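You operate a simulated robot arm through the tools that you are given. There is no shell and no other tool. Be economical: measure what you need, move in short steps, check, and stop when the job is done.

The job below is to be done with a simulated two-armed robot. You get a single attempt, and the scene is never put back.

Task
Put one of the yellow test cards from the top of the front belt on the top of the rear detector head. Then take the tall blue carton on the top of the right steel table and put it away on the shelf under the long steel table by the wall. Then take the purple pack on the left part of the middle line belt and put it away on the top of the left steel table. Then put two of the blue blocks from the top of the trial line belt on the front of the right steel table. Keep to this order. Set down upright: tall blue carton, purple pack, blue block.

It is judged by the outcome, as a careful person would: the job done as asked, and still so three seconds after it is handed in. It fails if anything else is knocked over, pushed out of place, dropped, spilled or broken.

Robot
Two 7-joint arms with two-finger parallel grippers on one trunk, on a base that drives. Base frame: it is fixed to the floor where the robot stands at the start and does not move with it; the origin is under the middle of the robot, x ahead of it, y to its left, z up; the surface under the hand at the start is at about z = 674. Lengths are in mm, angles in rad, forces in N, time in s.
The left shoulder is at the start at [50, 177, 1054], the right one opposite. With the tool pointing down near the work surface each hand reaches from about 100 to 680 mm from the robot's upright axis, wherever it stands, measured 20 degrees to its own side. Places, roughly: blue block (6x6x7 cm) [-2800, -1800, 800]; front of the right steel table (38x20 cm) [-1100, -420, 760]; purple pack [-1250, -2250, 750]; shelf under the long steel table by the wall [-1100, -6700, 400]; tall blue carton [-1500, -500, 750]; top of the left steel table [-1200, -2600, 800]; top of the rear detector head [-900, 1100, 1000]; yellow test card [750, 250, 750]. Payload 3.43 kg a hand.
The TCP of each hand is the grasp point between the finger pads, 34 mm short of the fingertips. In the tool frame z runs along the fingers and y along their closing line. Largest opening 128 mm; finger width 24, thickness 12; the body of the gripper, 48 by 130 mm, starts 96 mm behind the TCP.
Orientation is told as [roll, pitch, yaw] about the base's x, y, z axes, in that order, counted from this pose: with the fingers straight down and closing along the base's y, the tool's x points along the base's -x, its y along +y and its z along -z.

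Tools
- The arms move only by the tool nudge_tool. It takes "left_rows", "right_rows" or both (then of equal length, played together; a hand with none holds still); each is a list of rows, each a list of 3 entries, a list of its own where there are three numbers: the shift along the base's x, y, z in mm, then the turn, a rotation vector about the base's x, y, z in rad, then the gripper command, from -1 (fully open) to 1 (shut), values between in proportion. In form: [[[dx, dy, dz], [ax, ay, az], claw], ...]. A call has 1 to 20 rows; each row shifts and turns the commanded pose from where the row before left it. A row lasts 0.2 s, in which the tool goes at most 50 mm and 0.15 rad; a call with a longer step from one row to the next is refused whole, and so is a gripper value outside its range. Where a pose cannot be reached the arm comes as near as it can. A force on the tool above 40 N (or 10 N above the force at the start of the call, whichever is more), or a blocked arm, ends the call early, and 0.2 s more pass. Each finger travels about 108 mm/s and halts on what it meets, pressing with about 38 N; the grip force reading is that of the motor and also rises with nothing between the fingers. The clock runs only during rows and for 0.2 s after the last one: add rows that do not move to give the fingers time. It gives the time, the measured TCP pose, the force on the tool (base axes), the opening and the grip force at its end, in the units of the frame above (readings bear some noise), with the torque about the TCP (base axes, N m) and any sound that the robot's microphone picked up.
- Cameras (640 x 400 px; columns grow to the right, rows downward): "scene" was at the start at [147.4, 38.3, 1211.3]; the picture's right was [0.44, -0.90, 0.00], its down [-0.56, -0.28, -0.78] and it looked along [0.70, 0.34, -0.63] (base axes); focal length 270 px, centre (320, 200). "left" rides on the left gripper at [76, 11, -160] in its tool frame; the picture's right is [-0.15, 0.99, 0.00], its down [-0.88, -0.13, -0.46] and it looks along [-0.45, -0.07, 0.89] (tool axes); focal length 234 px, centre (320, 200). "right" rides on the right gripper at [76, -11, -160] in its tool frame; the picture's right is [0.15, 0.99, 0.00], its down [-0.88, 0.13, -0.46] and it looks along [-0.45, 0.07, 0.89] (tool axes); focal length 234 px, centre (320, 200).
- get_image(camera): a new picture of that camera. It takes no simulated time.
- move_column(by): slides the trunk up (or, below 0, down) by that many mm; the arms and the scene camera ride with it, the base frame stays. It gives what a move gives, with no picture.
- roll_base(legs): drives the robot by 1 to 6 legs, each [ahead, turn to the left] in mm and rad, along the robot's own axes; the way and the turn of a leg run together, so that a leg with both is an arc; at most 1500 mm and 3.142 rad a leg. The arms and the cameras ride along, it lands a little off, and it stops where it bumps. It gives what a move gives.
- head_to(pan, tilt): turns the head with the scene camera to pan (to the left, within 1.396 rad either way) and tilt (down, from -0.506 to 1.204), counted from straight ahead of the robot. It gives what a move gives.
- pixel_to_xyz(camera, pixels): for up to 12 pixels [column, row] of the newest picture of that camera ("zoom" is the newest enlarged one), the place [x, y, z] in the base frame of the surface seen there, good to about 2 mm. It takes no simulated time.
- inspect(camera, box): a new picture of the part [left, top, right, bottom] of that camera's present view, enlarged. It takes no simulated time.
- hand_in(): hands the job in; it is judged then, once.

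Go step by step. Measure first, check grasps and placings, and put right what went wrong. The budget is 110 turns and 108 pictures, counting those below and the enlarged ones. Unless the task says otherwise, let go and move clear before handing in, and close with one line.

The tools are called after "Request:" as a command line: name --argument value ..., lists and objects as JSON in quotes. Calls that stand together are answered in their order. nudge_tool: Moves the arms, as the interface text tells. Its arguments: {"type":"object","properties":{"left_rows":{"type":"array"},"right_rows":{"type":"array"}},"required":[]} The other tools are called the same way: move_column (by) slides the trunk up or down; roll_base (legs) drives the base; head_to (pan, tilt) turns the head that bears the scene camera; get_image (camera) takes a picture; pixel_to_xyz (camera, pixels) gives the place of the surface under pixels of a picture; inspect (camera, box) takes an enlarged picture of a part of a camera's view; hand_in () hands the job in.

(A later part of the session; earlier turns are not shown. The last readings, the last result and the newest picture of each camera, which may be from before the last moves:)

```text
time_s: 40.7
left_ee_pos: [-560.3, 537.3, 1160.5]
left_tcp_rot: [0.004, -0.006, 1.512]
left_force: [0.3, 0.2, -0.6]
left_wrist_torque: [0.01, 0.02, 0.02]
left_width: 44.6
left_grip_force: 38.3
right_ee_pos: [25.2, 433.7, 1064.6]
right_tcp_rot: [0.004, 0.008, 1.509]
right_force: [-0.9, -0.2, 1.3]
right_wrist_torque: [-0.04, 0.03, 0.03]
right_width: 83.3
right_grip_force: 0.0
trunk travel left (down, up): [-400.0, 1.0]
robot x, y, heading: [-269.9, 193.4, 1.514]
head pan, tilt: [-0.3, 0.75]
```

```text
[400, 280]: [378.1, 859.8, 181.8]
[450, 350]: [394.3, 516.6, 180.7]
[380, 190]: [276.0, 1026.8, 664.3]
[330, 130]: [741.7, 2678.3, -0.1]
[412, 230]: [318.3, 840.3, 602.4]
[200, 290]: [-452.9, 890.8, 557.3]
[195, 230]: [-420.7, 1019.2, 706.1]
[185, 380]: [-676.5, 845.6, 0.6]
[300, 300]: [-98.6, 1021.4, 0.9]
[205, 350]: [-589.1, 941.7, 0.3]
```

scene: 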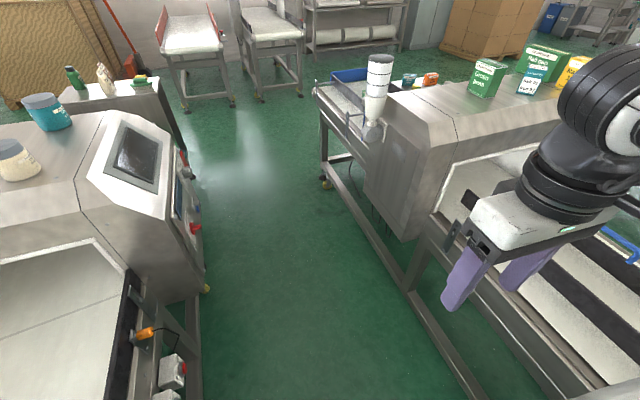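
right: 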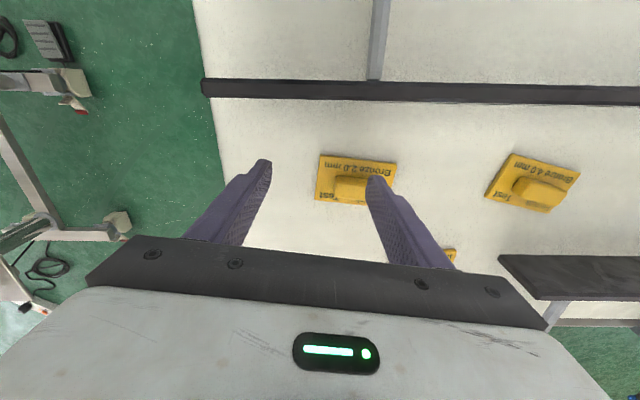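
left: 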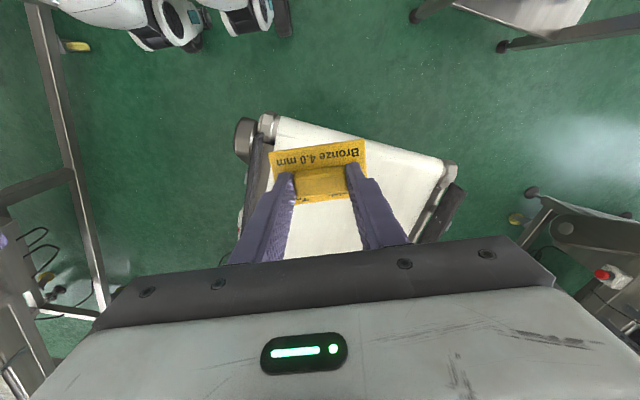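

The aisle runs x −540…390, narrowing to −410…276 at the heads. A roomy spot on the head's top is between the two tubs, around (−680,1115), reachable from about (−130,850). I'll bring the right hand in, back off and drive there.

Request:
nudge_tool --right_rows '[[[-45, 0, 0], [0, 0, 0], -0.3], [[-45, 0, 0], [0, 0, 0], -0.3], [[-20, 0, 0], [0, 0, 0], -0.3]]'

Request:
roll_base --legs '[[-60, 0], [0, -0.145], [725, 0]]'

Request:
head_to --pan 1.1 --tilt 0.6

Request:
get_image --camera "scene"

```text
time_s: 41.5
left_ee_pos: [-562.2, 536.5, 1162.6]
left_tcp_rot: [0.004, -0.004, 1.511]
left_force: [-0.5, 0.1, 0.3]
left_wrist_torque: [0.02, 0.0, 0.0]
left_width: 44.9
left_grip_force: 38.1
right_ee_pos: [-84.8, 439.8, 1066.8]
right_tcp_rot: [0.002, 0.008, 1.51]
right_force: [-0.3, 0.2, -0.8]
right_wrist_torque: [0.03, -0.02, -0.02]
right_width: 83.0
right_grip_force: 0.0
right hand out of reach, approached as far as the arm can: row 1
trunk travel left (down, up): [-400.0, 1.0]
robot x, y, heading: [-274.0, 193.4, 1.519]
head pan, tilt: [-0.3, 0.75]
```

```text
time_s: 46.7
left_ee_pos: [-360.9, 1233.3, 1161.5]
left_tcp_rot: [0.001, -0.006, 1.362]
left_force: [0.6, -0.2, -1.1]
left_wrist_torque: [0.02, -0.01, 0.03]
left_width: 44.9
left_grip_force: 37.9
right_ee_pos: [94.5, 1066.1, 1067.0]
right_tcp_rot: [0.004, 0.009, 1.36]
right_force: [0.1, 0.2, -1.1]
right_wrist_torque: [-0.01, -0.02, 0.03]
right_width: 83.1
right_grip_force: 0.0
trunk travel left (down, up): [-400.0, 1.0]
robot x, y, heading: [-127.1, 848.2, 1.365]
head pan, tilt: [-0.3, 0.75]
```

```text
time_s: 48.2
left_ee_pos: [-361.6, 1233.0, 1162.3]
left_tcp_rot: [0.002, -0.007, 1.362]
left_force: [0.3, -0.2, -1.3]
left_wrist_torque: [0.04, 0.01, 0.01]
left_width: 44.7
left_grip_force: 38.3
right_ee_pos: [95.4, 1065.4, 1066.5]
right_tcp_rot: [0.002, 0.009, 1.36]
right_force: [-0.5, -0.2, 0.5]
right_wrist_torque: [0.01, 0.0, -0.01]
right_width: 83.2
right_grip_force: 0.1
trunk travel left (down, up): [-400.0, 1.0]
robot x, y, heading: [-133.7, 846.9, 1.37]
head pan, tilt: [1.1, 0.6]
```

```text
81 pictures are left
```

scene: 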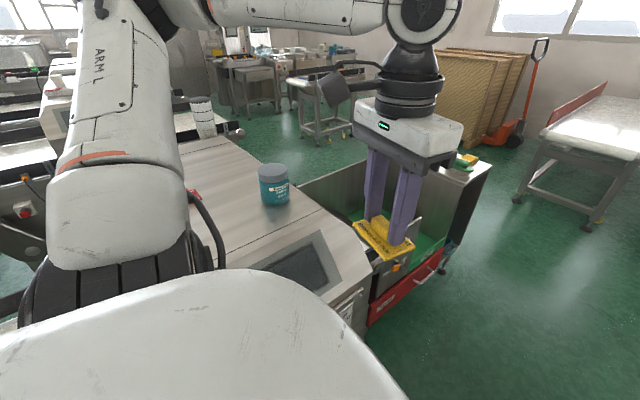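

I reached (−130,848). The blue tub is at (273,185) and the top in front of it is free. I'll turn left 0.95 and look.

Request:
roll_base --legs '[[0, 0.95]]'

Request:
head_to --pan 0.3 --tilt 0.6

Request:
get_image --camera "scene"

```text
time_s: 51.0
left_ee_pos: [-577.2, 886.6, 1160.6]
left_tcp_rot: [0.003, -0.005, 2.301]
left_force: [-0.1, -0.2, -0.7]
left_wrist_torque: [-0.01, 0.0, -0.04]
left_width: 45.0
left_grip_force: 37.8
right_ee_pos: [-172.7, 1156.6, 1066.6]
right_tcp_rot: [0.003, 0.009, 2.299]
right_force: [0.4, -0.4, -0.3]
right_wrist_torque: [-0.04, -0.02, -0.01]
right_width: 83.2
right_grip_force: 0.1
trunk travel left (down, up): [-400.0, 1.0]
robot x, y, heading: [-126.7, 844.3, 2.306]
head pan, tilt: [1.1, 0.6]
```

```text
time_s: 52.2
left_ee_pos: [-577.5, 886.9, 1161.6]
left_tcp_rot: [0.002, -0.007, 2.3]
left_force: [0.0, -0.6, -0.1]
left_wrist_torque: [-0.03, 0.02, 0.0]
left_width: 44.8
left_grip_force: 38.3
right_ee_pos: [-172.2, 1155.8, 1066.4]
right_tcp_rot: [0.003, 0.009, 2.299]
right_force: [0.2, -0.4, -0.2]
right_wrist_torque: [0.0, 0.01, 0.01]
right_width: 83.0
right_grip_force: 0.1
trunk travel left (down, up): [-400.0, 1.0]
robot x, y, heading: [-128.3, 843.8, 2.308]
head pan, tilt: [0.3, 0.6]
```

```text
80 pictures are left
```

scene: 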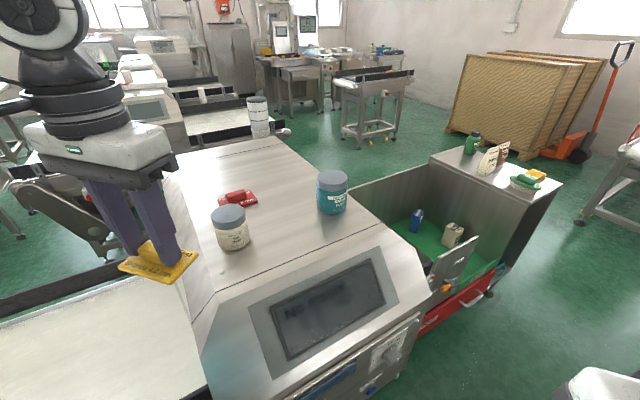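

A very clear view: there is a free patch between the tubs at about (280,212). I'll measure it.

Request:
pixel_to_xyz --camera "scene" --pixels '[[280, 212], [265, 195], [300, 235], [231, 246], [247, 235], [333, 210], [318, 205], [332, 185], [231, 220], [220, 295], [350, 235]]'

```text
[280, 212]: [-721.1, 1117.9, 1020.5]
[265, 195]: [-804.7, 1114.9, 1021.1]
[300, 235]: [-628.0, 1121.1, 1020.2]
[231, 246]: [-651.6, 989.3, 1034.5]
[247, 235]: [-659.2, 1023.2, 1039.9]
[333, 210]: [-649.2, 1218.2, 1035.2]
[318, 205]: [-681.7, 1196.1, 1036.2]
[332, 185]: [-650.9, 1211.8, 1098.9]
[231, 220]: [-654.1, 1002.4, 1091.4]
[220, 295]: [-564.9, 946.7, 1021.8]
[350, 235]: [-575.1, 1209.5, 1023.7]
```

The tubs' tops are at ≈1100, and the gap spans y≈1045–1180. I'll go round to (−577,1115) while turning the card, then in to x −690.

Request:
nudge_tool --left_rows '[[[0, 45, 0], [0, 0, -0.09], 0.8], [[0, 46, 0], [0, 0, -0.09], 0.8], [[0, 46, 0], [0, 0, -0.09], 0.8], [[0, 46, 0], [0, 0, -0.09], 0.8], [[0, 45, 0], [0, 0, -0.09], 0.8], [[-38, 0, 0], [0, 0, 0], 0.8], [[-38, 0, 0], [0, 0, 0], 0.8], [[-37, 0, 0], [0, 0, 0], 0.8], [[0, 0, 0], [0, 0, 0], 0.8]]'

Request:
get_image --camera "scene"

```text
time_s: 54.2
left_ee_pos: [-691.2, 1092.5, 1156.1]
left_tcp_rot: [0.002, -0.004, 1.851]
left_force: [0.1, -0.5, -0.5]
left_wrist_torque: [-0.02, 0.01, 0.01]
left_width: 44.9
left_grip_force: 38.4
left hand out of reach, approached as far as the arm can: row 5, 8
right_ee_pos: [-171.2, 1157.0, 1065.9]
right_tcp_rot: [0.004, 0.009, 2.299]
right_force: [0.2, 0.7, 0.1]
right_wrist_torque: [-0.01, -0.04, -0.01]
right_width: 83.4
right_grip_force: 0.1
trunk travel left (down, up): [-400.0, 1.0]
robot x, y, heading: [-126.4, 847.5, 2.309]
head pan, tilt: [0.3, 0.6]
```

```text
79 pictures are left
```

scene: 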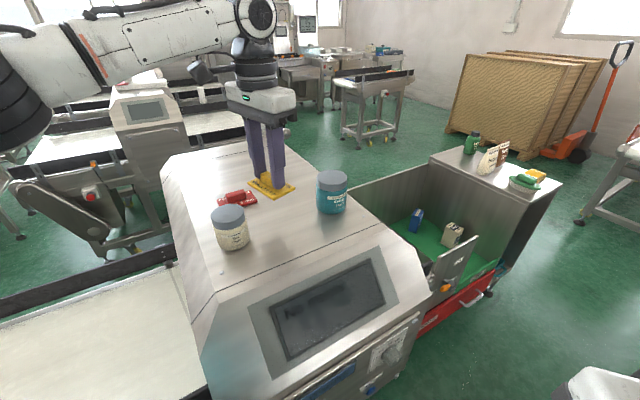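

At (−691,1092) the card is in the gap. I'll lower to about 1090, shift +15 in y, and check clearances.

Request:
nudge_tool --left_rows '[[[0, 0, -33], [0, 0, 0], 0.8], [[0, 0, -33], [0, 0, 0], 0.8], [[0, 15, 0], [0, 0, 0], 0.8], [[0, 0, 0], [0, 0, 0], 0.8]]'

Request:
inspect --camera "scene" --box '[190, 120, 370, 260]'

Request:
get_image --camera "left"

```text
time_s: 55.2
left_ee_pos: [-689.0, 1099.1, 1090.6]
left_tcp_rot: [0.003, -0.006, 1.849]
left_force: [-0.1, 0.7, -0.2]
left_wrist_torque: [0.02, 0.0, 0.02]
left_width: 44.8
left_grip_force: 38.4
left hand out of reach, approached as far as the arm can: row 3
right_ee_pos: [-171.5, 1156.5, 1067.1]
right_tcp_rot: [0.004, 0.009, 2.299]
right_force: [-0.3, 0.0, -0.7]
right_wrist_torque: [0.01, -0.01, 0.0]
right_width: 83.1
right_grip_force: 0.1
trunk travel left (down, up): [-400.0, 1.0]
robot x, y, heading: [-127.0, 849.6, 2.306]
head pan, tilt: [0.3, 0.6]
```

```text
2.86 times, centred on (280, 190) of scene
```

zoom: 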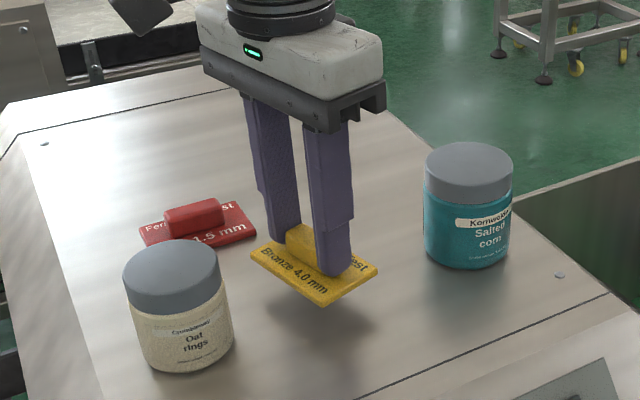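

```text
77 pictures are left
```

left: 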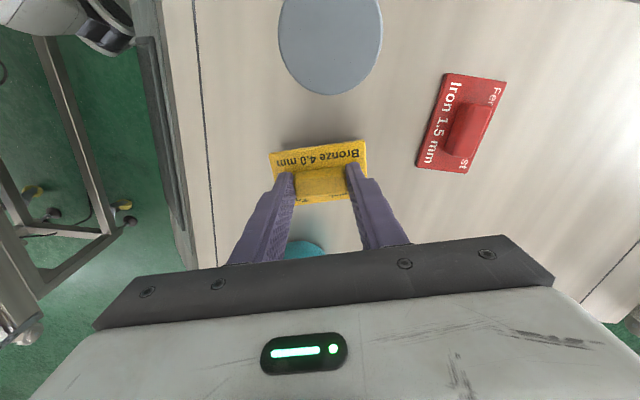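

Well centred between the tubs with good clearance. I'll lower 22 mm in small steps to touch, then release, wait and rise.

Request:
nudge_tool --left_rows '[[[0, 0, -12], [0, 0, 0], 0.8], [[0, 0, -7], [0, 0, 0], 0.8], [[0, 0, -3], [0, 0, 0], 0.8], [[0, 0, 0], [0, 0, 0], 0.8]]'

Request:
inspect --camera "scene" --box '[230, 160, 310, 222]'

```text
time_s: 56.2
left_ee_pos: [-689.5, 1098.9, 1068.0]
left_tcp_rot: [0.001, -0.008, 1.849]
left_force: [0.4, 0.7, -0.7]
left_wrist_torque: [0.02, 0.01, -0.01]
left_width: 44.8
left_grip_force: 37.7
right_ee_pos: [-172.0, 1156.0, 1066.5]
right_tcp_rot: [0.004, 0.009, 2.299]
right_force: [0.0, -0.5, 0.2]
right_wrist_torque: [0.03, 0.0, -0.01]
right_width: 83.3
right_grip_force: 0.1
trunk travel left (down, up): [-400.0, 1.0]
robot x, y, heading: [-124.9, 847.1, 2.307]
head pan, tilt: [0.3, 0.6]
```

```text
6.45 times, centred on (270, 191) of scene
```

zoom: 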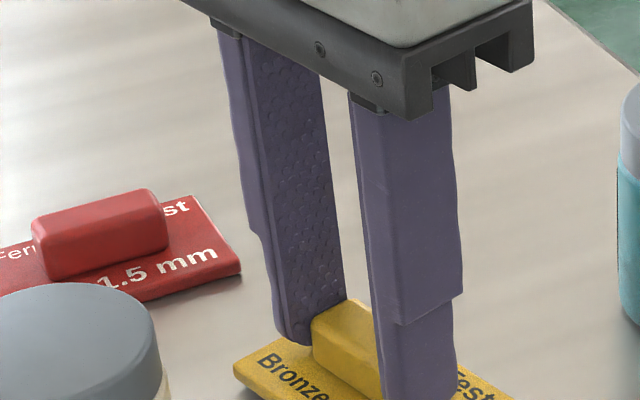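

Almost down, with no contact force yet. I'll creep down 2 mm, open, then lift away.

Request:
nudge_tool --left_rows '[[[0, 0, -1.5], [0, 0, 0], 0.8], [[0, 0, -1], [0, 0, 0], 0.8], [[0, 0, 0], [0, 0, 0], 0.8]]'

Request:
nudge_tool --left_rows '[[[0, 0, 0], [0, 0, 0], 0.0], [[0, 0, 0], [0, 0, 0], 0.0], [[0, 0, 20], [0, 0, 0], 0.0], [[0, 0, 40], [0, 0, 0], 0.0], [[0, 0, 40], [0, 0, 0], 0.0], [[45, 0, 0], [0, 0, 0], 0.0], [[45, 0, 0], [0, 0, 0], 0.0], [[45, 0, 0], [0, 0, 0], 0.0], [[20, 0, 0], [0, 0, 0], 0.0]]'

Request:
inspect --camera "scene" --box '[190, 120, 370, 260]'

```text
time_s: 57.0
left_ee_pos: [-689.8, 1097.8, 1066.2]
left_tcp_rot: [0.001, -0.008, 1.851]
left_force: [-1.2, 0.5, -0.6]
left_wrist_torque: [0.0, -0.01, 0.01]
left_width: 45.0
left_grip_force: 38.7
right_ee_pos: [-171.1, 1156.1, 1066.9]
right_tcp_rot: [0.003, 0.008, 2.299]
right_force: [0.2, 0.7, -0.8]
right_wrist_torque: [0.03, 0.0, 0.01]
right_width: 83.0
right_grip_force: 0.0
trunk travel left (down, up): [-400.0, 1.0]
robot x, y, heading: [-128.2, 849.5, 2.304]
head pan, tilt: [0.3, 0.6]
```

```text
time_s: 59.0
left_ee_pos: [-535.8, 1086.0, 1164.4]
left_tcp_rot: [-0.001, -0.007, 1.851]
left_force: [0.6, 0.9, 1.0]
left_wrist_torque: [-0.01, 0.01, -0.02]
left_width: 64.0
left_grip_force: 0.1
left hand out of reach, approached as far as the arm can: row 5, 9
right_ee_pos: [-172.1, 1155.7, 1068.2]
right_tcp_rot: [0.003, 0.008, 2.298]
right_force: [0.1, 0.5, 0.1]
right_wrist_torque: [0.03, -0.01, 0.0]
right_width: 83.3
right_grip_force: 0.0
trunk travel left (down, up): [-400.0, 1.0]
robot x, y, heading: [-129.0, 849.2, 2.306]
head pan, tilt: [0.3, 0.6]
```

```text
2.86 times, centred on (280, 190) of scene
```

zoom: 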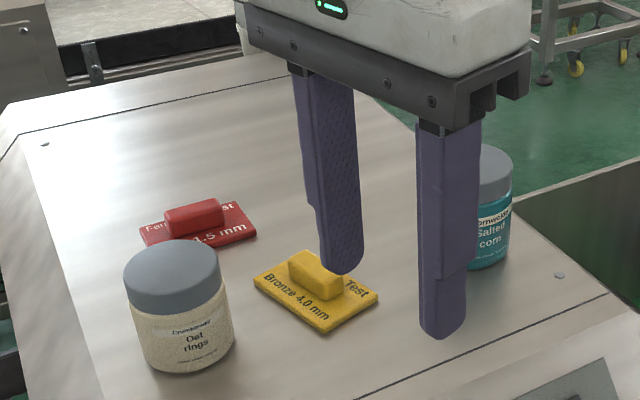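

The card rests flat between the tubs. Next is the tall blue carton. I'll pull the hands in, back out of the aisle, face −x and look.

Request:
nudge_tool --left_rows '[[[33, -36, 0], [0, 0, 0.1], 0.0], [[33, -36, 0], [0, 0, 0.1], 0.0], [[0, 0, 0], [0, 0, 0.1], 0.0]]'

Request:
roll_base --legs '[[0, -0.86], [-1050, 0], [0, 1.75]]'

Request:
head_to --pan 0.2 --tilt 0.4

Request:
get_image --camera "scene"

```text
time_s: 59.8
left_ee_pos: [-468.2, 1014.2, 1162.3]
left_tcp_rot: [0.002, -0.005, 2.152]
left_force: [0.0, -0.7, -0.8]
left_wrist_torque: [-0.04, -0.02, 0.02]
left_width: 63.9
left_grip_force: 0.0
right_ee_pos: [-172.6, 1156.9, 1066.0]
right_tcp_rot: [0.002, 0.008, 2.298]
right_force: [0.6, 0.9, -0.1]
right_wrist_torque: [-0.01, -0.01, 0.0]
right_width: 83.1
right_grip_force: 0.1
trunk travel left (down, up): [-400.0, 1.0]
robot x, y, heading: [-127.2, 847.8, 2.303]
head pan, tilt: [0.3, 0.6]
```

```text
time_s: 62.0
left_ee_pos: [-277.8, 1211.6, 1158.5]
left_tcp_rot: [-0.005, 0.0, 1.419]
left_force: [-0.2, -0.8, -0.5]
left_wrist_torque: [-0.02, 0.02, -0.03]
left_width: 64.1
left_grip_force: 0.0
right_ee_pos: [25.5, 1126.5, 1079.8]
right_tcp_rot: [0.017, -0.039, 1.609]
right_force: [0.6, 0.0, -0.2]
right_wrist_torque: [0.0, 0.03, -0.01]
right_width: 83.2
right_grip_force: 0.2
trunk travel left (down, up): [-400.0, 1.0]
robot x, y, heading: [-131.7, 854.3, 1.594]
head pan, tilt: [0.3, 0.6]
stopped in leg 1: the robot was blocked; the commanded pose is now the measured one
```

```text
time_s: 62.8
left_ee_pos: [-278.0, 1212.2, 1158.7]
left_tcp_rot: [-0.007, 0.002, 1.42]
left_force: [-0.4, -0.6, -0.1]
left_wrist_torque: [-0.01, 0.01, -0.01]
left_width: 64.0
left_grip_force: 0.0
right_ee_pos: [27.4, 1126.2, 1078.7]
right_tcp_rot: [0.016, -0.033, 1.608]
right_force: [0.0, 0.0, 0.2]
right_wrist_torque: [0.0, 0.0, -0.01]
right_width: 83.6
right_grip_force: 0.1
trunk travel left (down, up): [-400.0, 1.0]
robot x, y, heading: [-128.5, 853.9, 1.594]
head pan, tilt: [0.201, 0.4]
```

```text
74 pictures are left
```

scene: 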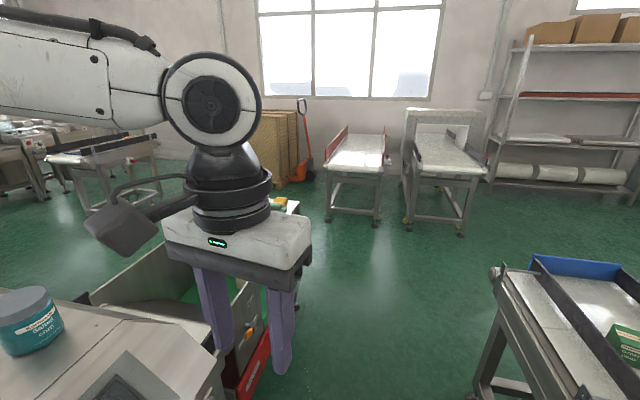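

The turn was blocked and the right hand got pushed slightly. I'll look to the right for the contact.

Request:
head_to --pan -0.9 --tilt 0.6

Request:
get_image --camera "scene"

Request:
get_image --camera "right"

```text
time_s: 64.1
left_ee_pos: [-276.8, 1212.6, 1158.4]
left_tcp_rot: [-0.006, 0.005, 1.422]
left_force: [0.2, 0.2, 0.4]
left_wrist_torque: [-0.01, 0.01, 0.01]
left_width: 64.1
left_grip_force: 0.0
right_ee_pos: [26.4, 1127.2, 1078.0]
right_tcp_rot: [0.014, -0.035, 1.607]
right_force: [-1.0, -0.2, 0.1]
right_wrist_torque: [0.01, 0.01, 0.0]
right_width: 83.3
right_grip_force: 0.0
trunk travel left (down, up): [-400.0, 1.0]
robot x, y, heading: [-133.7, 848.5, 1.591]
head pan, tilt: [-0.901, 0.6]
```

```text
73 pictures are left
```

scene: 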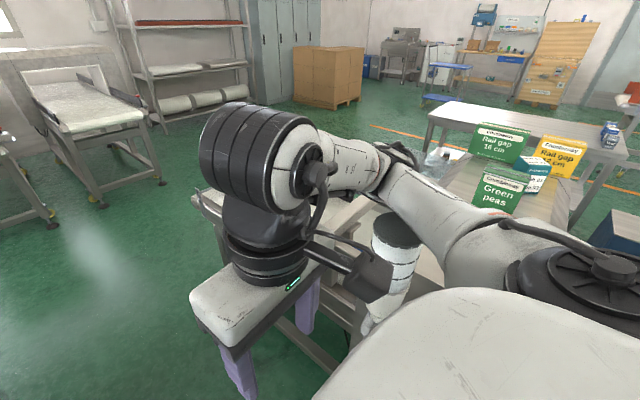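

```text
72 pictures are left
```

right: 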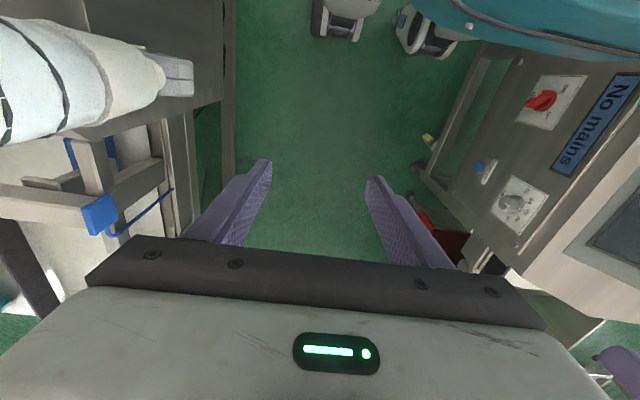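

The right arm leaned on the signal column of the other detector, a fixture at (395,260), which still stands upright. I'll turn back left a little and reverse out on a line that moves away from it.

Request:
roll_base --legs '[[0, 0.17], [-760, 0]]'

Request:
get_image --camera "scene"

```text
time_s: 66.1
left_ee_pos: [-315.6, 1112.0, 1158.9]
left_tcp_rot: [0.002, 0.002, 1.594]
left_force: [-0.6, -0.1, 0.0]
left_wrist_torque: [0.05, -0.03, -0.01]
left_width: 64.0
left_grip_force: 0.1
right_ee_pos: [-6.9, 1082.8, 1082.6]
right_tcp_rot: [0.031, -0.065, 1.788]
right_force: [-0.3, 0.0, -1.1]
right_wrist_torque: [-0.02, 0.04, 0.0]
right_width: 83.0
right_grip_force: 0.1
trunk travel left (down, up): [-400.0, 1.0]
robot x, y, heading: [-111.2, 779.9, 1.776]
head pan, tilt: [-0.901, 0.6]
stopped in leg 2: the robot was blocked; the commanded pose is now the measured one
```

```text
71 pictures are left
```

scene: 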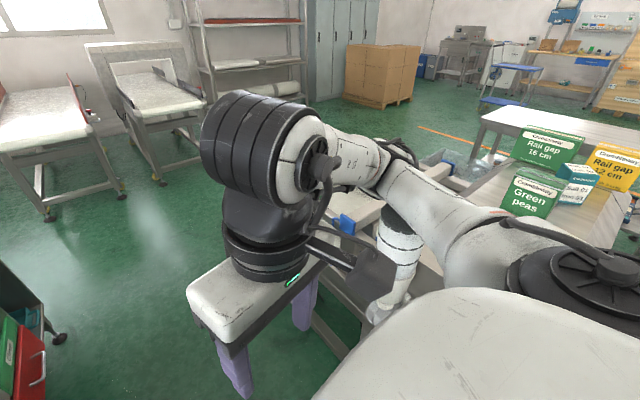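

The column is caught behind the right gripper's camera arm. I'll measure how they lie.

Request:
pixel_to_xyz --camera "scene" --pixels '[[398, 225], [405, 250], [378, 310], [395, 285], [355, 265], [320, 270], [440, 195], [340, 235], [425, 215], [400, 160]]'

Request:
inspect --camera "scene" --box '[280, 130, 480, 340]'

```text
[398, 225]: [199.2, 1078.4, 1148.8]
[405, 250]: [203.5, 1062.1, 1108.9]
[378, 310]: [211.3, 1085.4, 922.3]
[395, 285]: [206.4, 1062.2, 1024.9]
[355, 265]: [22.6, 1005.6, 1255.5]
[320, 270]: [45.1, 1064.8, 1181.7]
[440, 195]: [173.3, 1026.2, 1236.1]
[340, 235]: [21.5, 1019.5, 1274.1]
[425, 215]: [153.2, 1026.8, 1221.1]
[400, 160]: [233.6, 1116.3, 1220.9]
```

```text
1.90 times, centred on (380, 235) of scene
```

zoom: 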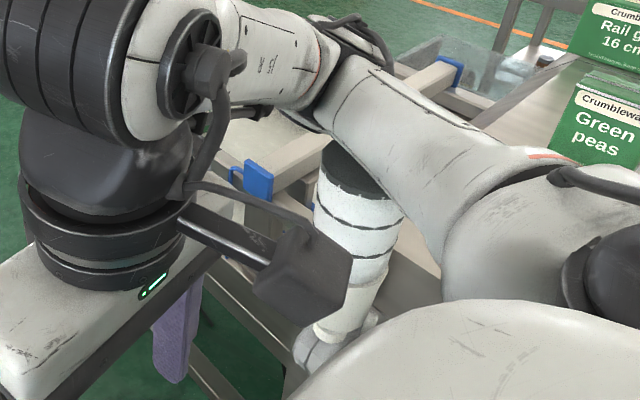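

The column stands upright, but the right arm's elbow is hooked around it. The clean way out is to go forward again and keep turning left until I face −y, leaving the column behind me, then drive out forwards.

Request:
roll_base --legs '[[72, 0], [0, 0.6], [0, 2.27]]'

Request:
get_image --camera "scene"

```text
time_s: 74.2
left_ee_pos: [-20.0, 485.4, 1163.2]
left_tcp_rot: [0.004, -0.005, -1.817]
left_force: [-0.8, 0.0, 0.5]
left_wrist_torque: [0.0, -0.01, -0.04]
left_width: 63.9
left_grip_force: 0.0
right_ee_pos: [-312.8, 594.2, 1085.2]
right_tcp_rot: [0.029, -0.07, -1.628]
right_force: [-0.9, -0.2, 0.7]
right_wrist_torque: [0.02, -0.03, 0.02]
right_width: 83.2
right_grip_force: 0.1
trunk travel left (down, up): [-400.0, 1.0]
robot x, y, heading: [-129.8, 851.2, -1.642]
head pan, tilt: [-0.901, 0.6]
```

```text
69 pictures are left
```

scene: 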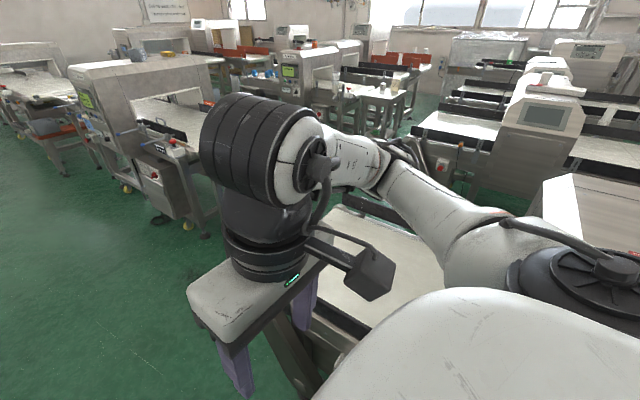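

The turn went through cleanly. I'll drive out of the aisle forwards, then look ahead and to the right for the steel tables.

Request:
roll_base --legs '[[950, 0]]'

Request:
head_to --pan -0.9 --tilt 0.35

Request:
get_image --camera "scene"

Request:
head_to --pan 0.0 --tilt 0.35

Request:
get_image --camera "scene"

```text
time_s: 79.1
left_ee_pos: [-86.3, -449.4, 1162.7]
left_tcp_rot: [0.004, -0.006, -1.817]
left_force: [-0.2, -0.2, 0.4]
left_wrist_torque: [0.03, -0.04, -0.02]
left_width: 64.1
left_grip_force: 0.0
right_ee_pos: [-378.8, -340.4, 1085.7]
right_tcp_rot: [0.025, -0.069, -1.627]
right_force: [0.0, 0.2, -1.0]
right_wrist_torque: [-0.03, -0.01, 0.02]
right_width: 83.2
right_grip_force: 0.1
trunk travel left (down, up): [-400.0, 1.0]
robot x, y, heading: [-193.1, -87.2, -1.637]
head pan, tilt: [-0.901, 0.6]
```

```text
time_s: 79.9
left_ee_pos: [-87.0, -451.2, 1163.6]
left_tcp_rot: [0.003, -0.005, -1.816]
left_force: [-0.2, 0.3, 1.3]
left_wrist_torque: [-0.01, 0.01, -0.03]
left_width: 63.9
left_grip_force: 0.2
right_ee_pos: [-379.5, -340.8, 1086.9]
right_tcp_rot: [0.028, -0.071, -1.628]
right_force: [-0.1, 0.2, -1.1]
right_wrist_torque: [0.0, -0.04, 0.01]
right_width: 83.0
right_grip_force: 0.0
trunk travel left (down, up): [-400.0, 1.0]
robot x, y, heading: [-192.1, -86.8, -1.644]
head pan, tilt: [-0.901, 0.351]
```

```text
68 pictures are left
```

scene: 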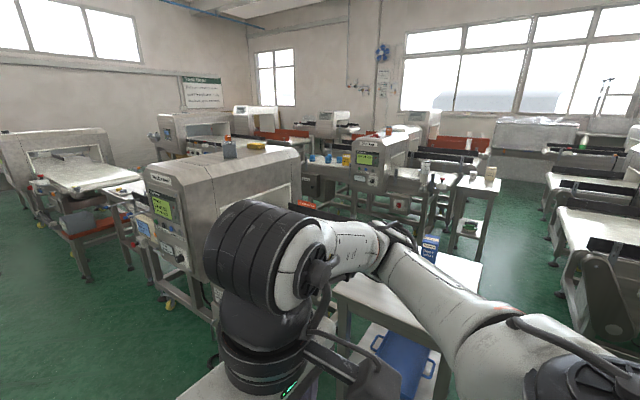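

```text
time_s: 81.1
left_ee_pos: [-86.9, -450.3, 1163.7]
left_tcp_rot: [0.004, -0.004, -1.817]
left_force: [-0.4, -0.1, 0.3]
left_wrist_torque: [0.01, 0.03, 0.02]
left_width: 63.9
left_grip_force: 0.0
right_ee_pos: [-379.1, -341.4, 1086.1]
right_tcp_rot: [0.029, -0.069, -1.628]
right_force: [-0.2, -0.3, -0.3]
right_wrist_torque: [0.05, 0.01, -0.01]
right_width: 83.1
right_grip_force: 0.1
trunk travel left (down, up): [-400.0, 1.0]
robot x, y, heading: [-195.9, -86.2, -1.642]
head pan, tilt: [0.0, 0.351]
```

```text
67 pictures are left
```

scene: 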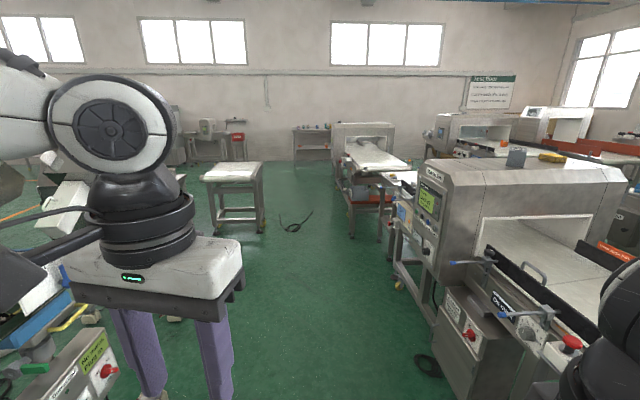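

The right steel table is at (410,280) in the first picture with a blue carton behind the arm at (430,247). I'll turn right 1.2 to face it and look.

Request:
roll_base --legs '[[0, -1.2]]'

Request:
head_to --pan 0.0 --tilt 0.5

Request:
get_image --camera "scene"

```text
time_s: 84.4
left_ee_pos: [-491.5, -324.4, 1163.7]
left_tcp_rot: [0.002, -0.004, -2.999]
left_force: [-0.7, 0.2, 0.4]
left_wrist_torque: [-0.04, 0.01, 0.02]
left_width: 64.2
left_grip_force: 0.1
right_ee_pos: [-499.8, -11.5, 1085.7]
right_tcp_rot: [0.027, -0.069, -2.813]
right_force: [0.0, 0.0, -0.8]
right_wrist_torque: [0.02, 0.05, -0.03]
right_width: 83.3
right_grip_force: 0.1
trunk travel left (down, up): [-400.0, 1.0]
robot x, y, heading: [-199.3, -87.6, -2.829]
head pan, tilt: [0.0, 0.351]
```

```text
time_s: 85.1
left_ee_pos: [-491.4, -324.1, 1163.4]
left_tcp_rot: [0.005, -0.005, -3.001]
left_force: [0.6, 0.6, 0.3]
left_wrist_torque: [-0.05, -0.01, 0.0]
left_width: 63.8
left_grip_force: 0.0
right_ee_pos: [-497.8, -10.6, 1086.4]
right_tcp_rot: [0.028, -0.069, -2.811]
right_force: [-0.1, 0.5, -0.5]
right_wrist_torque: [0.02, 0.0, -0.01]
right_width: 82.9
right_grip_force: 0.0
trunk travel left (down, up): [-400.0, 1.0]
robot x, y, heading: [-196.4, -91.3, -2.828]
head pan, tilt: [0.0, 0.499]
```

```text
66 pictures are left
```

scene: 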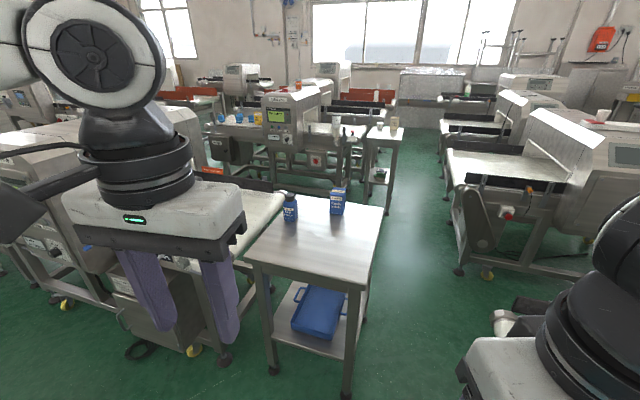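

The right steel table stands straight ahead. The tall blue carton is at (337,202), with a blue bottle near it at (290,207). I'll enlarge and measure.

Request:
inspect --camera "scene" --box '[230, 160, 400, 290]'

Request:
pixel_to_xyz --camera "scene" --pixels '[[338, 192], [333, 202], [344, 202], [337, 212], [290, 205], [290, 218], [247, 257], [362, 283], [383, 210], [290, 196], [310, 240], [350, 240]]'

```text
3.08 times, centred on (315, 225) of scene
```

zoom: 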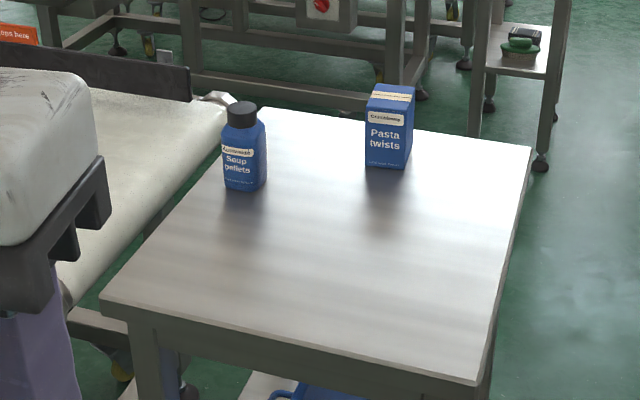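

```text
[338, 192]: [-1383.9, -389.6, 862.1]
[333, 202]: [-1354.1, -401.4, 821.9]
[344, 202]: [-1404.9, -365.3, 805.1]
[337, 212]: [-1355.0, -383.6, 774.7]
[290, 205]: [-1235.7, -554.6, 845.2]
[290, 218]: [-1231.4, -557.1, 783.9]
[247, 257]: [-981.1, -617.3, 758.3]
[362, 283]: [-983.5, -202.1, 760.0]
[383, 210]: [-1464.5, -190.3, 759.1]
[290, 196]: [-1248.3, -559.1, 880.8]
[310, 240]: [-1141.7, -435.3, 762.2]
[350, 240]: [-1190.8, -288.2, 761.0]
```

The carton is at about (−1375,−385), top z≈862, and the table top is z≈760. I'll grasp it with a tilted left hand, because it later has to go onto a shelf. I'll measure its faces and drive nearer.

Request:
pixel_to_xyz --camera "zoom" --pixels '[[369, 158], [402, 164], [369, 105], [403, 110], [409, 160], [410, 105], [376, 87], [410, 90]]'

Request:
roll_base --legs '[[0, 0.04], [490, 0], [0, -0.35]]'

Request:
head_to --pan 0.1 --tilt 0.6

Request:
get_image --camera "scene"

```text
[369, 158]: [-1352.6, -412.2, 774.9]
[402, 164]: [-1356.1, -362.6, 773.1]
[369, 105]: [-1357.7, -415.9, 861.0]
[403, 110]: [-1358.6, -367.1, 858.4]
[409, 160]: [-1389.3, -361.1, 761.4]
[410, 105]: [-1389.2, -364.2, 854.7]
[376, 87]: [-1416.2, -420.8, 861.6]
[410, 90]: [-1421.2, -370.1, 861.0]
```

```text
time_s: 89.5
left_ee_pos: [-1007.8, -401.3, 1163.2]
left_tcp_rot: [0.004, -0.008, 2.982]
left_force: [-0.1, 1.0, 0.5]
left_wrist_torque: [-0.03, -0.01, 0.01]
left_width: 63.9
left_grip_force: 0.0
right_ee_pos: [-925.9, -99.0, 1085.7]
right_tcp_rot: [0.027, -0.069, -3.11]
right_force: [0.5, -0.3, -0.1]
right_wrist_torque: [-0.06, 0.02, -0.02]
right_width: 83.3
right_grip_force: 0.0
trunk travel left (down, up): [-400.0, 1.0]
robot x, y, heading: [-653.9, -263.8, -3.126]
head pan, tilt: [0.0, 0.499]
```

```text
time_s: 90.2
left_ee_pos: [-1007.1, -400.5, 1163.3]
left_tcp_rot: [0.003, -0.005, 2.982]
left_force: [-0.3, 1.2, 0.1]
left_wrist_torque: [-0.01, -0.04, 0.0]
left_width: 64.3
left_grip_force: 0.2
right_ee_pos: [-924.9, -99.9, 1085.1]
right_tcp_rot: [0.027, -0.071, -3.11]
right_force: [-0.8, 0.8, 0.8]
right_wrist_torque: [0.02, 0.02, 0.01]
right_width: 83.2
right_grip_force: 0.0
trunk travel left (down, up): [-400.0, 1.0]
robot x, y, heading: [-654.5, -259.4, -3.127]
head pan, tilt: [0.099, 0.6]
```

```text
64 pictures are left
```

scene: 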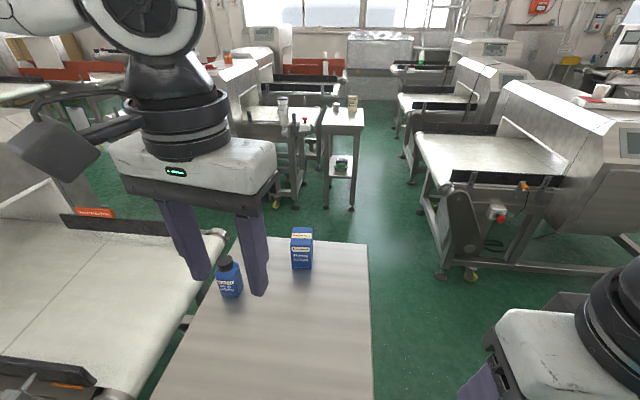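

The carton spans x −1355…−1420, y −415…−363, z 760…861. I'll lower the trunk 150, square the left hand's yaw and tilt it 60° forward.

Request:
move_column --by -150

Request:
nudge_tool --left_rows '[[[0, 0, 0], [0, 0, 0.08], -0.55], [[0, 0, 0], [0, 0, 0.08], -0.55], [[0, 0, 0], [0, 0.131, 0], -0.55], [[0, 0, 0], [0, 0.131, 0], -0.55], [[0, 0, 0], [0, 0.131, 0], -0.55], [[0, 0, 0], [0, 0.131, 0], -0.55], [[0, 0, 0], [0, 0.131, 0], -0.55], [[0, 0, 0], [0, 0.131, 0], -0.55], [[0, 0, 0], [0, 0.131, 0], -0.55], [[0, 0, 0], [0, 0.131, 0], -0.55], [[0, 0, 0], [0, 0, 0], -0.55]]'

Request:
get_image --camera "left"

```text
time_s: 91.9
left_ee_pos: [-1008.7, -400.8, 1012.6]
left_tcp_rot: [0.005, -0.006, 2.984]
left_force: [0.0, 0.3, 0.9]
left_wrist_torque: [-0.01, -0.01, -0.02]
left_width: 63.8
left_grip_force: 0.1
right_ee_pos: [-924.1, -100.2, 935.8]
right_tcp_rot: [0.028, -0.07, -3.111]
right_force: [0.5, -0.1, 0.0]
right_wrist_torque: [0.01, 0.02, -0.01]
right_width: 83.2
right_grip_force: 0.0
trunk travel left (down, up): [-250.0, 151.0]
robot x, y, heading: [-656.9, -260.6, -3.124]
head pan, tilt: [0.099, 0.6]
```

```text
time_s: 94.3
left_ee_pos: [-1067.7, -373.6, 1055.2]
left_tcp_rot: [-0.001, -1.054, -3.137]
left_force: [0.0, 0.3, -0.2]
left_wrist_torque: [0.04, 0.01, 0.03]
left_width: 99.1
left_grip_force: 0.1
left hand out of reach, approached as far as the arm can: row 8, 9, 10
right_ee_pos: [-923.6, -99.2, 935.5]
right_tcp_rot: [0.029, -0.07, -3.11]
right_force: [-0.5, 0.4, 0.1]
right_wrist_torque: [0.0, -0.01, -0.02]
right_width: 83.2
right_grip_force: 0.0
trunk travel left (down, up): [-250.0, 151.0]
robot x, y, heading: [-654.0, -260.6, -3.122]
head pan, tilt: [0.099, 0.6]
```

```text
63 pictures are left
```

left: 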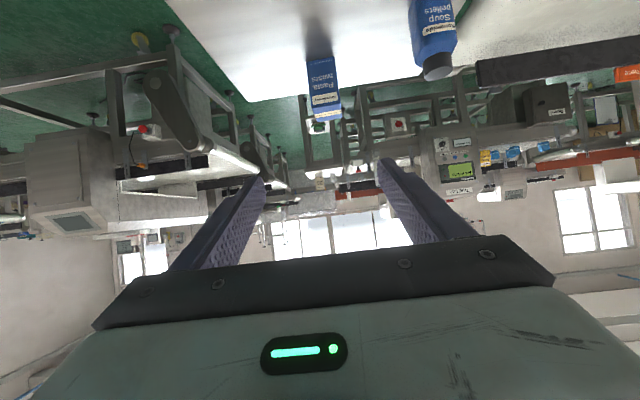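

The tilt is reached at (−1068,−374,1055). I'll come down to a pre-grasp point in front of the carton, (−1265,−390,830).

Request:
nudge_tool --left_rows '[[[-28, -2, -32], [0, 0, 0], -0.55], [[-28, -2, -32], [0, 0, 0], -0.55], [[-28, -2, -32], [0, 0, 0], -0.55], [[-28, -3, -32], [0, 0, 0], -0.55], [[-28, -3, -32], [0, 0, 0], -0.55], [[-28, -2, -32], [0, 0, 0], -0.55], [[-29, -2, -32], [0, 0, 0], -0.55], [[0, 0, 0], [0, 0, 0], -0.55]]'

Request:
get_image --camera "left"

Request:
get_image --camera "scene"

```text
time_s: 96.1
left_ee_pos: [-1248.7, -448.4, 871.6]
left_tcp_rot: [-0.002, -1.054, -3.14]
left_force: [-0.3, 0.1, -0.5]
left_wrist_torque: [0.01, 0.0, 0.02]
left_width: 99.2
left_grip_force: 0.1
left hand out of reach, approached as far as the arm can: row 4, 5, 6, 7
right_ee_pos: [-924.9, -100.0, 936.2]
right_tcp_rot: [0.027, -0.07, -3.109]
right_force: [-0.1, -0.6, -0.1]
right_wrist_torque: [-0.02, -0.01, -0.04]
right_width: 83.0
right_grip_force: 0.1
trunk travel left (down, up): [-250.0, 151.0]
robot x, y, heading: [-653.7, -261.3, -3.128]
head pan, tilt: [0.099, 0.6]
```

```text
62 pictures are left
```

left: 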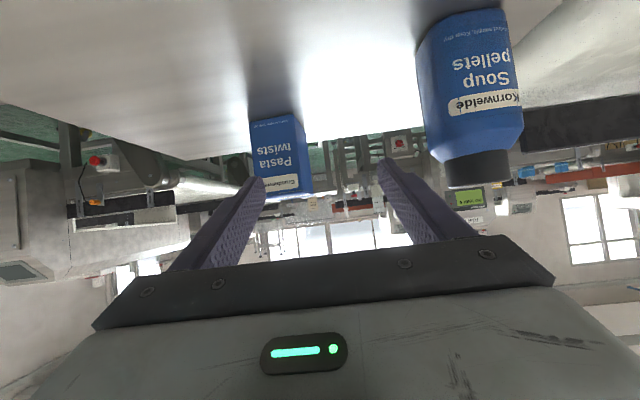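

```text
61 pictures are left
```

scene: 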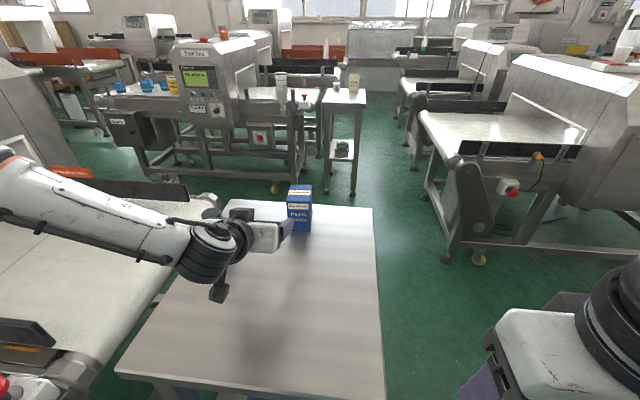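

The hand drifted to y −448, close to the bottle, because some rows were out of reach. I'll raise slightly, shift back to y −390 and see what is reachable.

Request:
nudge_tool --left_rows '[[[10, 20, 5], [0, 0, 0], -0.55], [[0, 20, 0], [0, 0, 0], -0.55], [[0, 18, 0], [0, 0, 0], -0.55], [[-10, 0, -20], [0, 0, 0], -0.55], [[0, 0, -20], [0, 0, 0], -0.55], [[0, 0, 0], [0, 0, 0], -0.55]]'

```text
time_s: 97.5
left_ee_pos: [-1230.4, -441.6, 870.4]
left_tcp_rot: [-0.001, -1.055, -3.138]
left_force: [0.9, 0.0, -0.4]
left_wrist_torque: [0.02, -0.03, -0.01]
left_width: 99.1
left_grip_force: 0.0
left hand out of reach, approached as far as the arm can: row 1, 2, 3, 4, 5
right_ee_pos: [-925.1, -99.4, 935.8]
right_tcp_rot: [0.027, -0.07, -3.111]
right_force: [0.1, 0.4, 0.3]
right_wrist_torque: [0.0, 0.02, 0.01]
right_width: 83.3
right_grip_force: 0.1
trunk travel left (down, up): [-250.0, 151.0]
robot x, y, heading: [-656.6, -262.9, -3.122]
head pan, tilt: [0.099, 0.6]
```

The arm seems to be at a joint limit from this high shoulder. I'll withdraw to the earlier reachable pose, lower the trunk another 170, and then come forward more level.

Request:
nudge_tool --left_rows '[[[22, 5, 36], [0, 0, 0], -0.55], [[27, 12, 31], [0, 0, 0], -0.55], [[28, 12, 31], [0, 0, 0], -0.55], [[28, 12, 31], [0, 0, 0], -0.55], [[28, 12, 31], [0, 0, 0], -0.55], [[28, 12, 31], [0, 0, 0], -0.55], [[0, 0, 0], [0, 0, 0], -0.55]]'

Request:
move_column --by -170

Request:
nudge_tool --left_rows '[[[-30, -2, -6], [0, 0, 0], -0.55], [[-30, -2, -6], [0, 0, 0], -0.55], [[-30, -2, -6], [0, 0, 0], -0.55], [[-30, -2, -6], [0, 0, 0], -0.55], [[0, 0, 0], [0, 0, 0], -0.55]]'

Request:
get_image --camera "scene"

```text
time_s: 99.1
left_ee_pos: [-1069.4, -376.8, 1061.7]
left_tcp_rot: [0.002, -1.054, -3.14]
left_force: [-0.8, 0.1, -1.4]
left_wrist_torque: [0.03, 0.03, 0.02]
left_width: 99.2
left_grip_force: 0.0
right_ee_pos: [-923.8, -99.8, 936.4]
right_tcp_rot: [0.03, -0.07, -3.11]
right_force: [-0.1, -0.2, -0.2]
right_wrist_torque: [-0.01, 0.0, -0.01]
right_width: 83.3
right_grip_force: 0.0
trunk travel left (down, up): [-250.0, 151.0]
robot x, y, heading: [-656.3, -263.0, -3.12]
head pan, tilt: [0.099, 0.6]
```

```text
time_s: 101.0
left_ee_pos: [-1070.3, -377.0, 891.3]
left_tcp_rot: [0.0, -1.054, -3.138]
left_force: [0.4, 0.0, 0.0]
left_wrist_torque: [0.02, 0.0, 0.0]
left_width: 99.1
left_grip_force: 0.1
right_ee_pos: [-925.0, -99.4, 764.7]
right_tcp_rot: [0.028, -0.07, -3.109]
right_force: [-0.1, -0.9, 0.5]
right_wrist_torque: [0.01, -0.03, 0.0]
right_width: 83.1
right_grip_force: 0.2
trunk travel left (down, up): [-80.0, 321.0]
robot x, y, heading: [-655.2, -261.1, -3.126]
head pan, tilt: [0.099, 0.6]
```

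```text
time_s: 102.2
left_ee_pos: [-1190.4, -384.8, 869.2]
left_tcp_rot: [0.0, -1.054, -3.136]
left_force: [0.4, -0.2, 0.5]
left_wrist_torque: [0.02, -0.02, -0.01]
left_width: 99.2
left_grip_force: 0.0
right_ee_pos: [-924.3, -99.8, 765.8]
right_tcp_rot: [0.028, -0.069, -3.111]
right_force: [-0.4, 0.7, 0.0]
right_wrist_torque: [-0.02, 0.01, -0.02]
right_width: 83.0
right_grip_force: 0.0
trunk travel left (down, up): [-80.0, 321.0]
robot x, y, heading: [-653.4, -257.6, -3.13]
head pan, tilt: [0.099, 0.6]
```

```text
60 pictures are left
```

scene: 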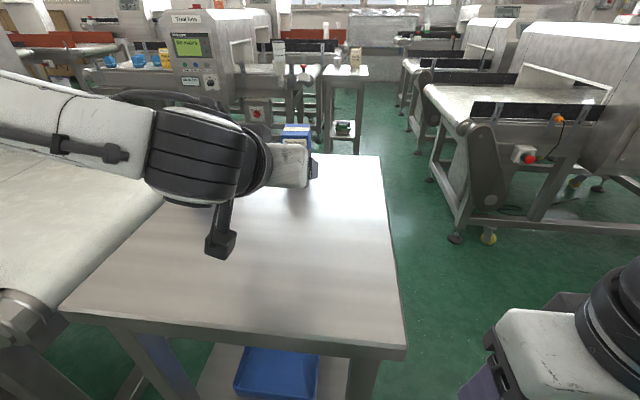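

That worked, with no reach trouble. I'll continue to the pre-grasp point (−1265,−390,828).

Request:
nudge_tool --left_rows '[[[-25, -2, -14], [0, 0, 0], -0.55], [[-25, -2, -14], [0, 0, 0], -0.55], [[-25, -1, -13], [0, 0, 0], -0.55], [[0, 0, 0], [0, 0, 0], -0.55]]'

Request:
get_image --camera "left"

```text
time_s: 103.2
left_ee_pos: [-1264.1, -391.0, 824.5]
left_tcp_rot: [-0.003, -1.053, -3.138]
left_force: [-0.1, 0.3, 0.3]
left_wrist_torque: [0.0, 0.03, -0.01]
left_width: 99.1
left_grip_force: 0.0
right_ee_pos: [-926.0, -99.3, 766.0]
right_tcp_rot: [0.028, -0.068, -3.11]
right_force: [0.5, 0.8, -0.5]
right_wrist_torque: [-0.01, -0.01, 0.05]
right_width: 83.3
right_grip_force: 0.0
trunk travel left (down, up): [-80.0, 321.0]
robot x, y, heading: [-654.1, -260.9, -3.122]
head pan, tilt: [0.099, 0.6]
```

```text
59 pictures are left
```

left: 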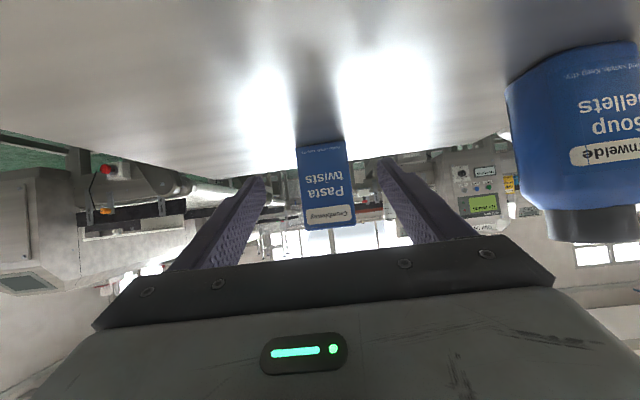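

The carton is centred between the fingers. I'll advance 118 mm and close.

Request:
nudge_tool --left_rows '[[[-40, 0, -3], [0, 0, 0], -0.55], [[-40, 0, -3], [0, 0, 0], -0.55], [[-38, 0, -2], [0, 0, 0], -0.55], [[0, 0, 0], [0, 0, 0], -0.55], [[0, 0, 0], [0, 0, 0], 0.8], [[0, 0, 0], [0, 0, 0], 0.8], [[0, 0, 0], [0, 0, 0], 0.8], [[0, 0, 0], [0, 0, 0], 0.8]]'

Request:
get_image --camera "left"

```text
time_s: 105.0
left_ee_pos: [-1345.4, -440.8, 833.3]
left_tcp_rot: [-0.003, -1.056, -3.138]
left_force: [0.1, 0.2, 0.4]
left_wrist_torque: [0.0, -0.01, 0.04]
left_width: 12.8
left_grip_force: 0.0
left hand out of reach, approached as far as the arm can: row 1, 2, 3
right_ee_pos: [-924.8, -99.9, 765.7]
right_tcp_rot: [0.028, -0.071, -3.109]
right_force: [0.4, 0.1, -0.5]
right_wrist_torque: [-0.01, 0.01, -0.03]
right_width: 83.2
right_grip_force: 0.0
trunk travel left (down, up): [-80.0, 321.0]
robot x, y, heading: [-657.0, -257.7, -3.124]
head pan, tilt: [0.099, 0.6]
```

```text
58 pictures are left
```

left: 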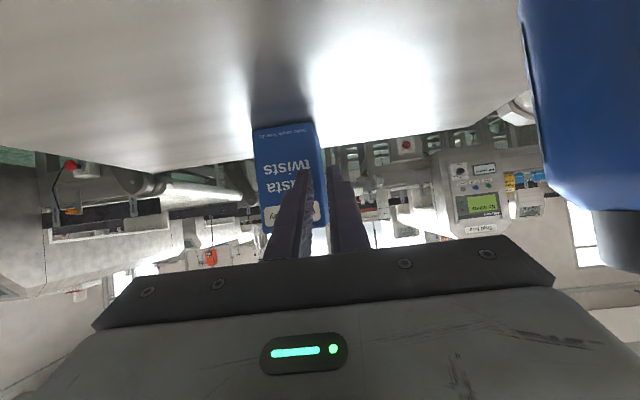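

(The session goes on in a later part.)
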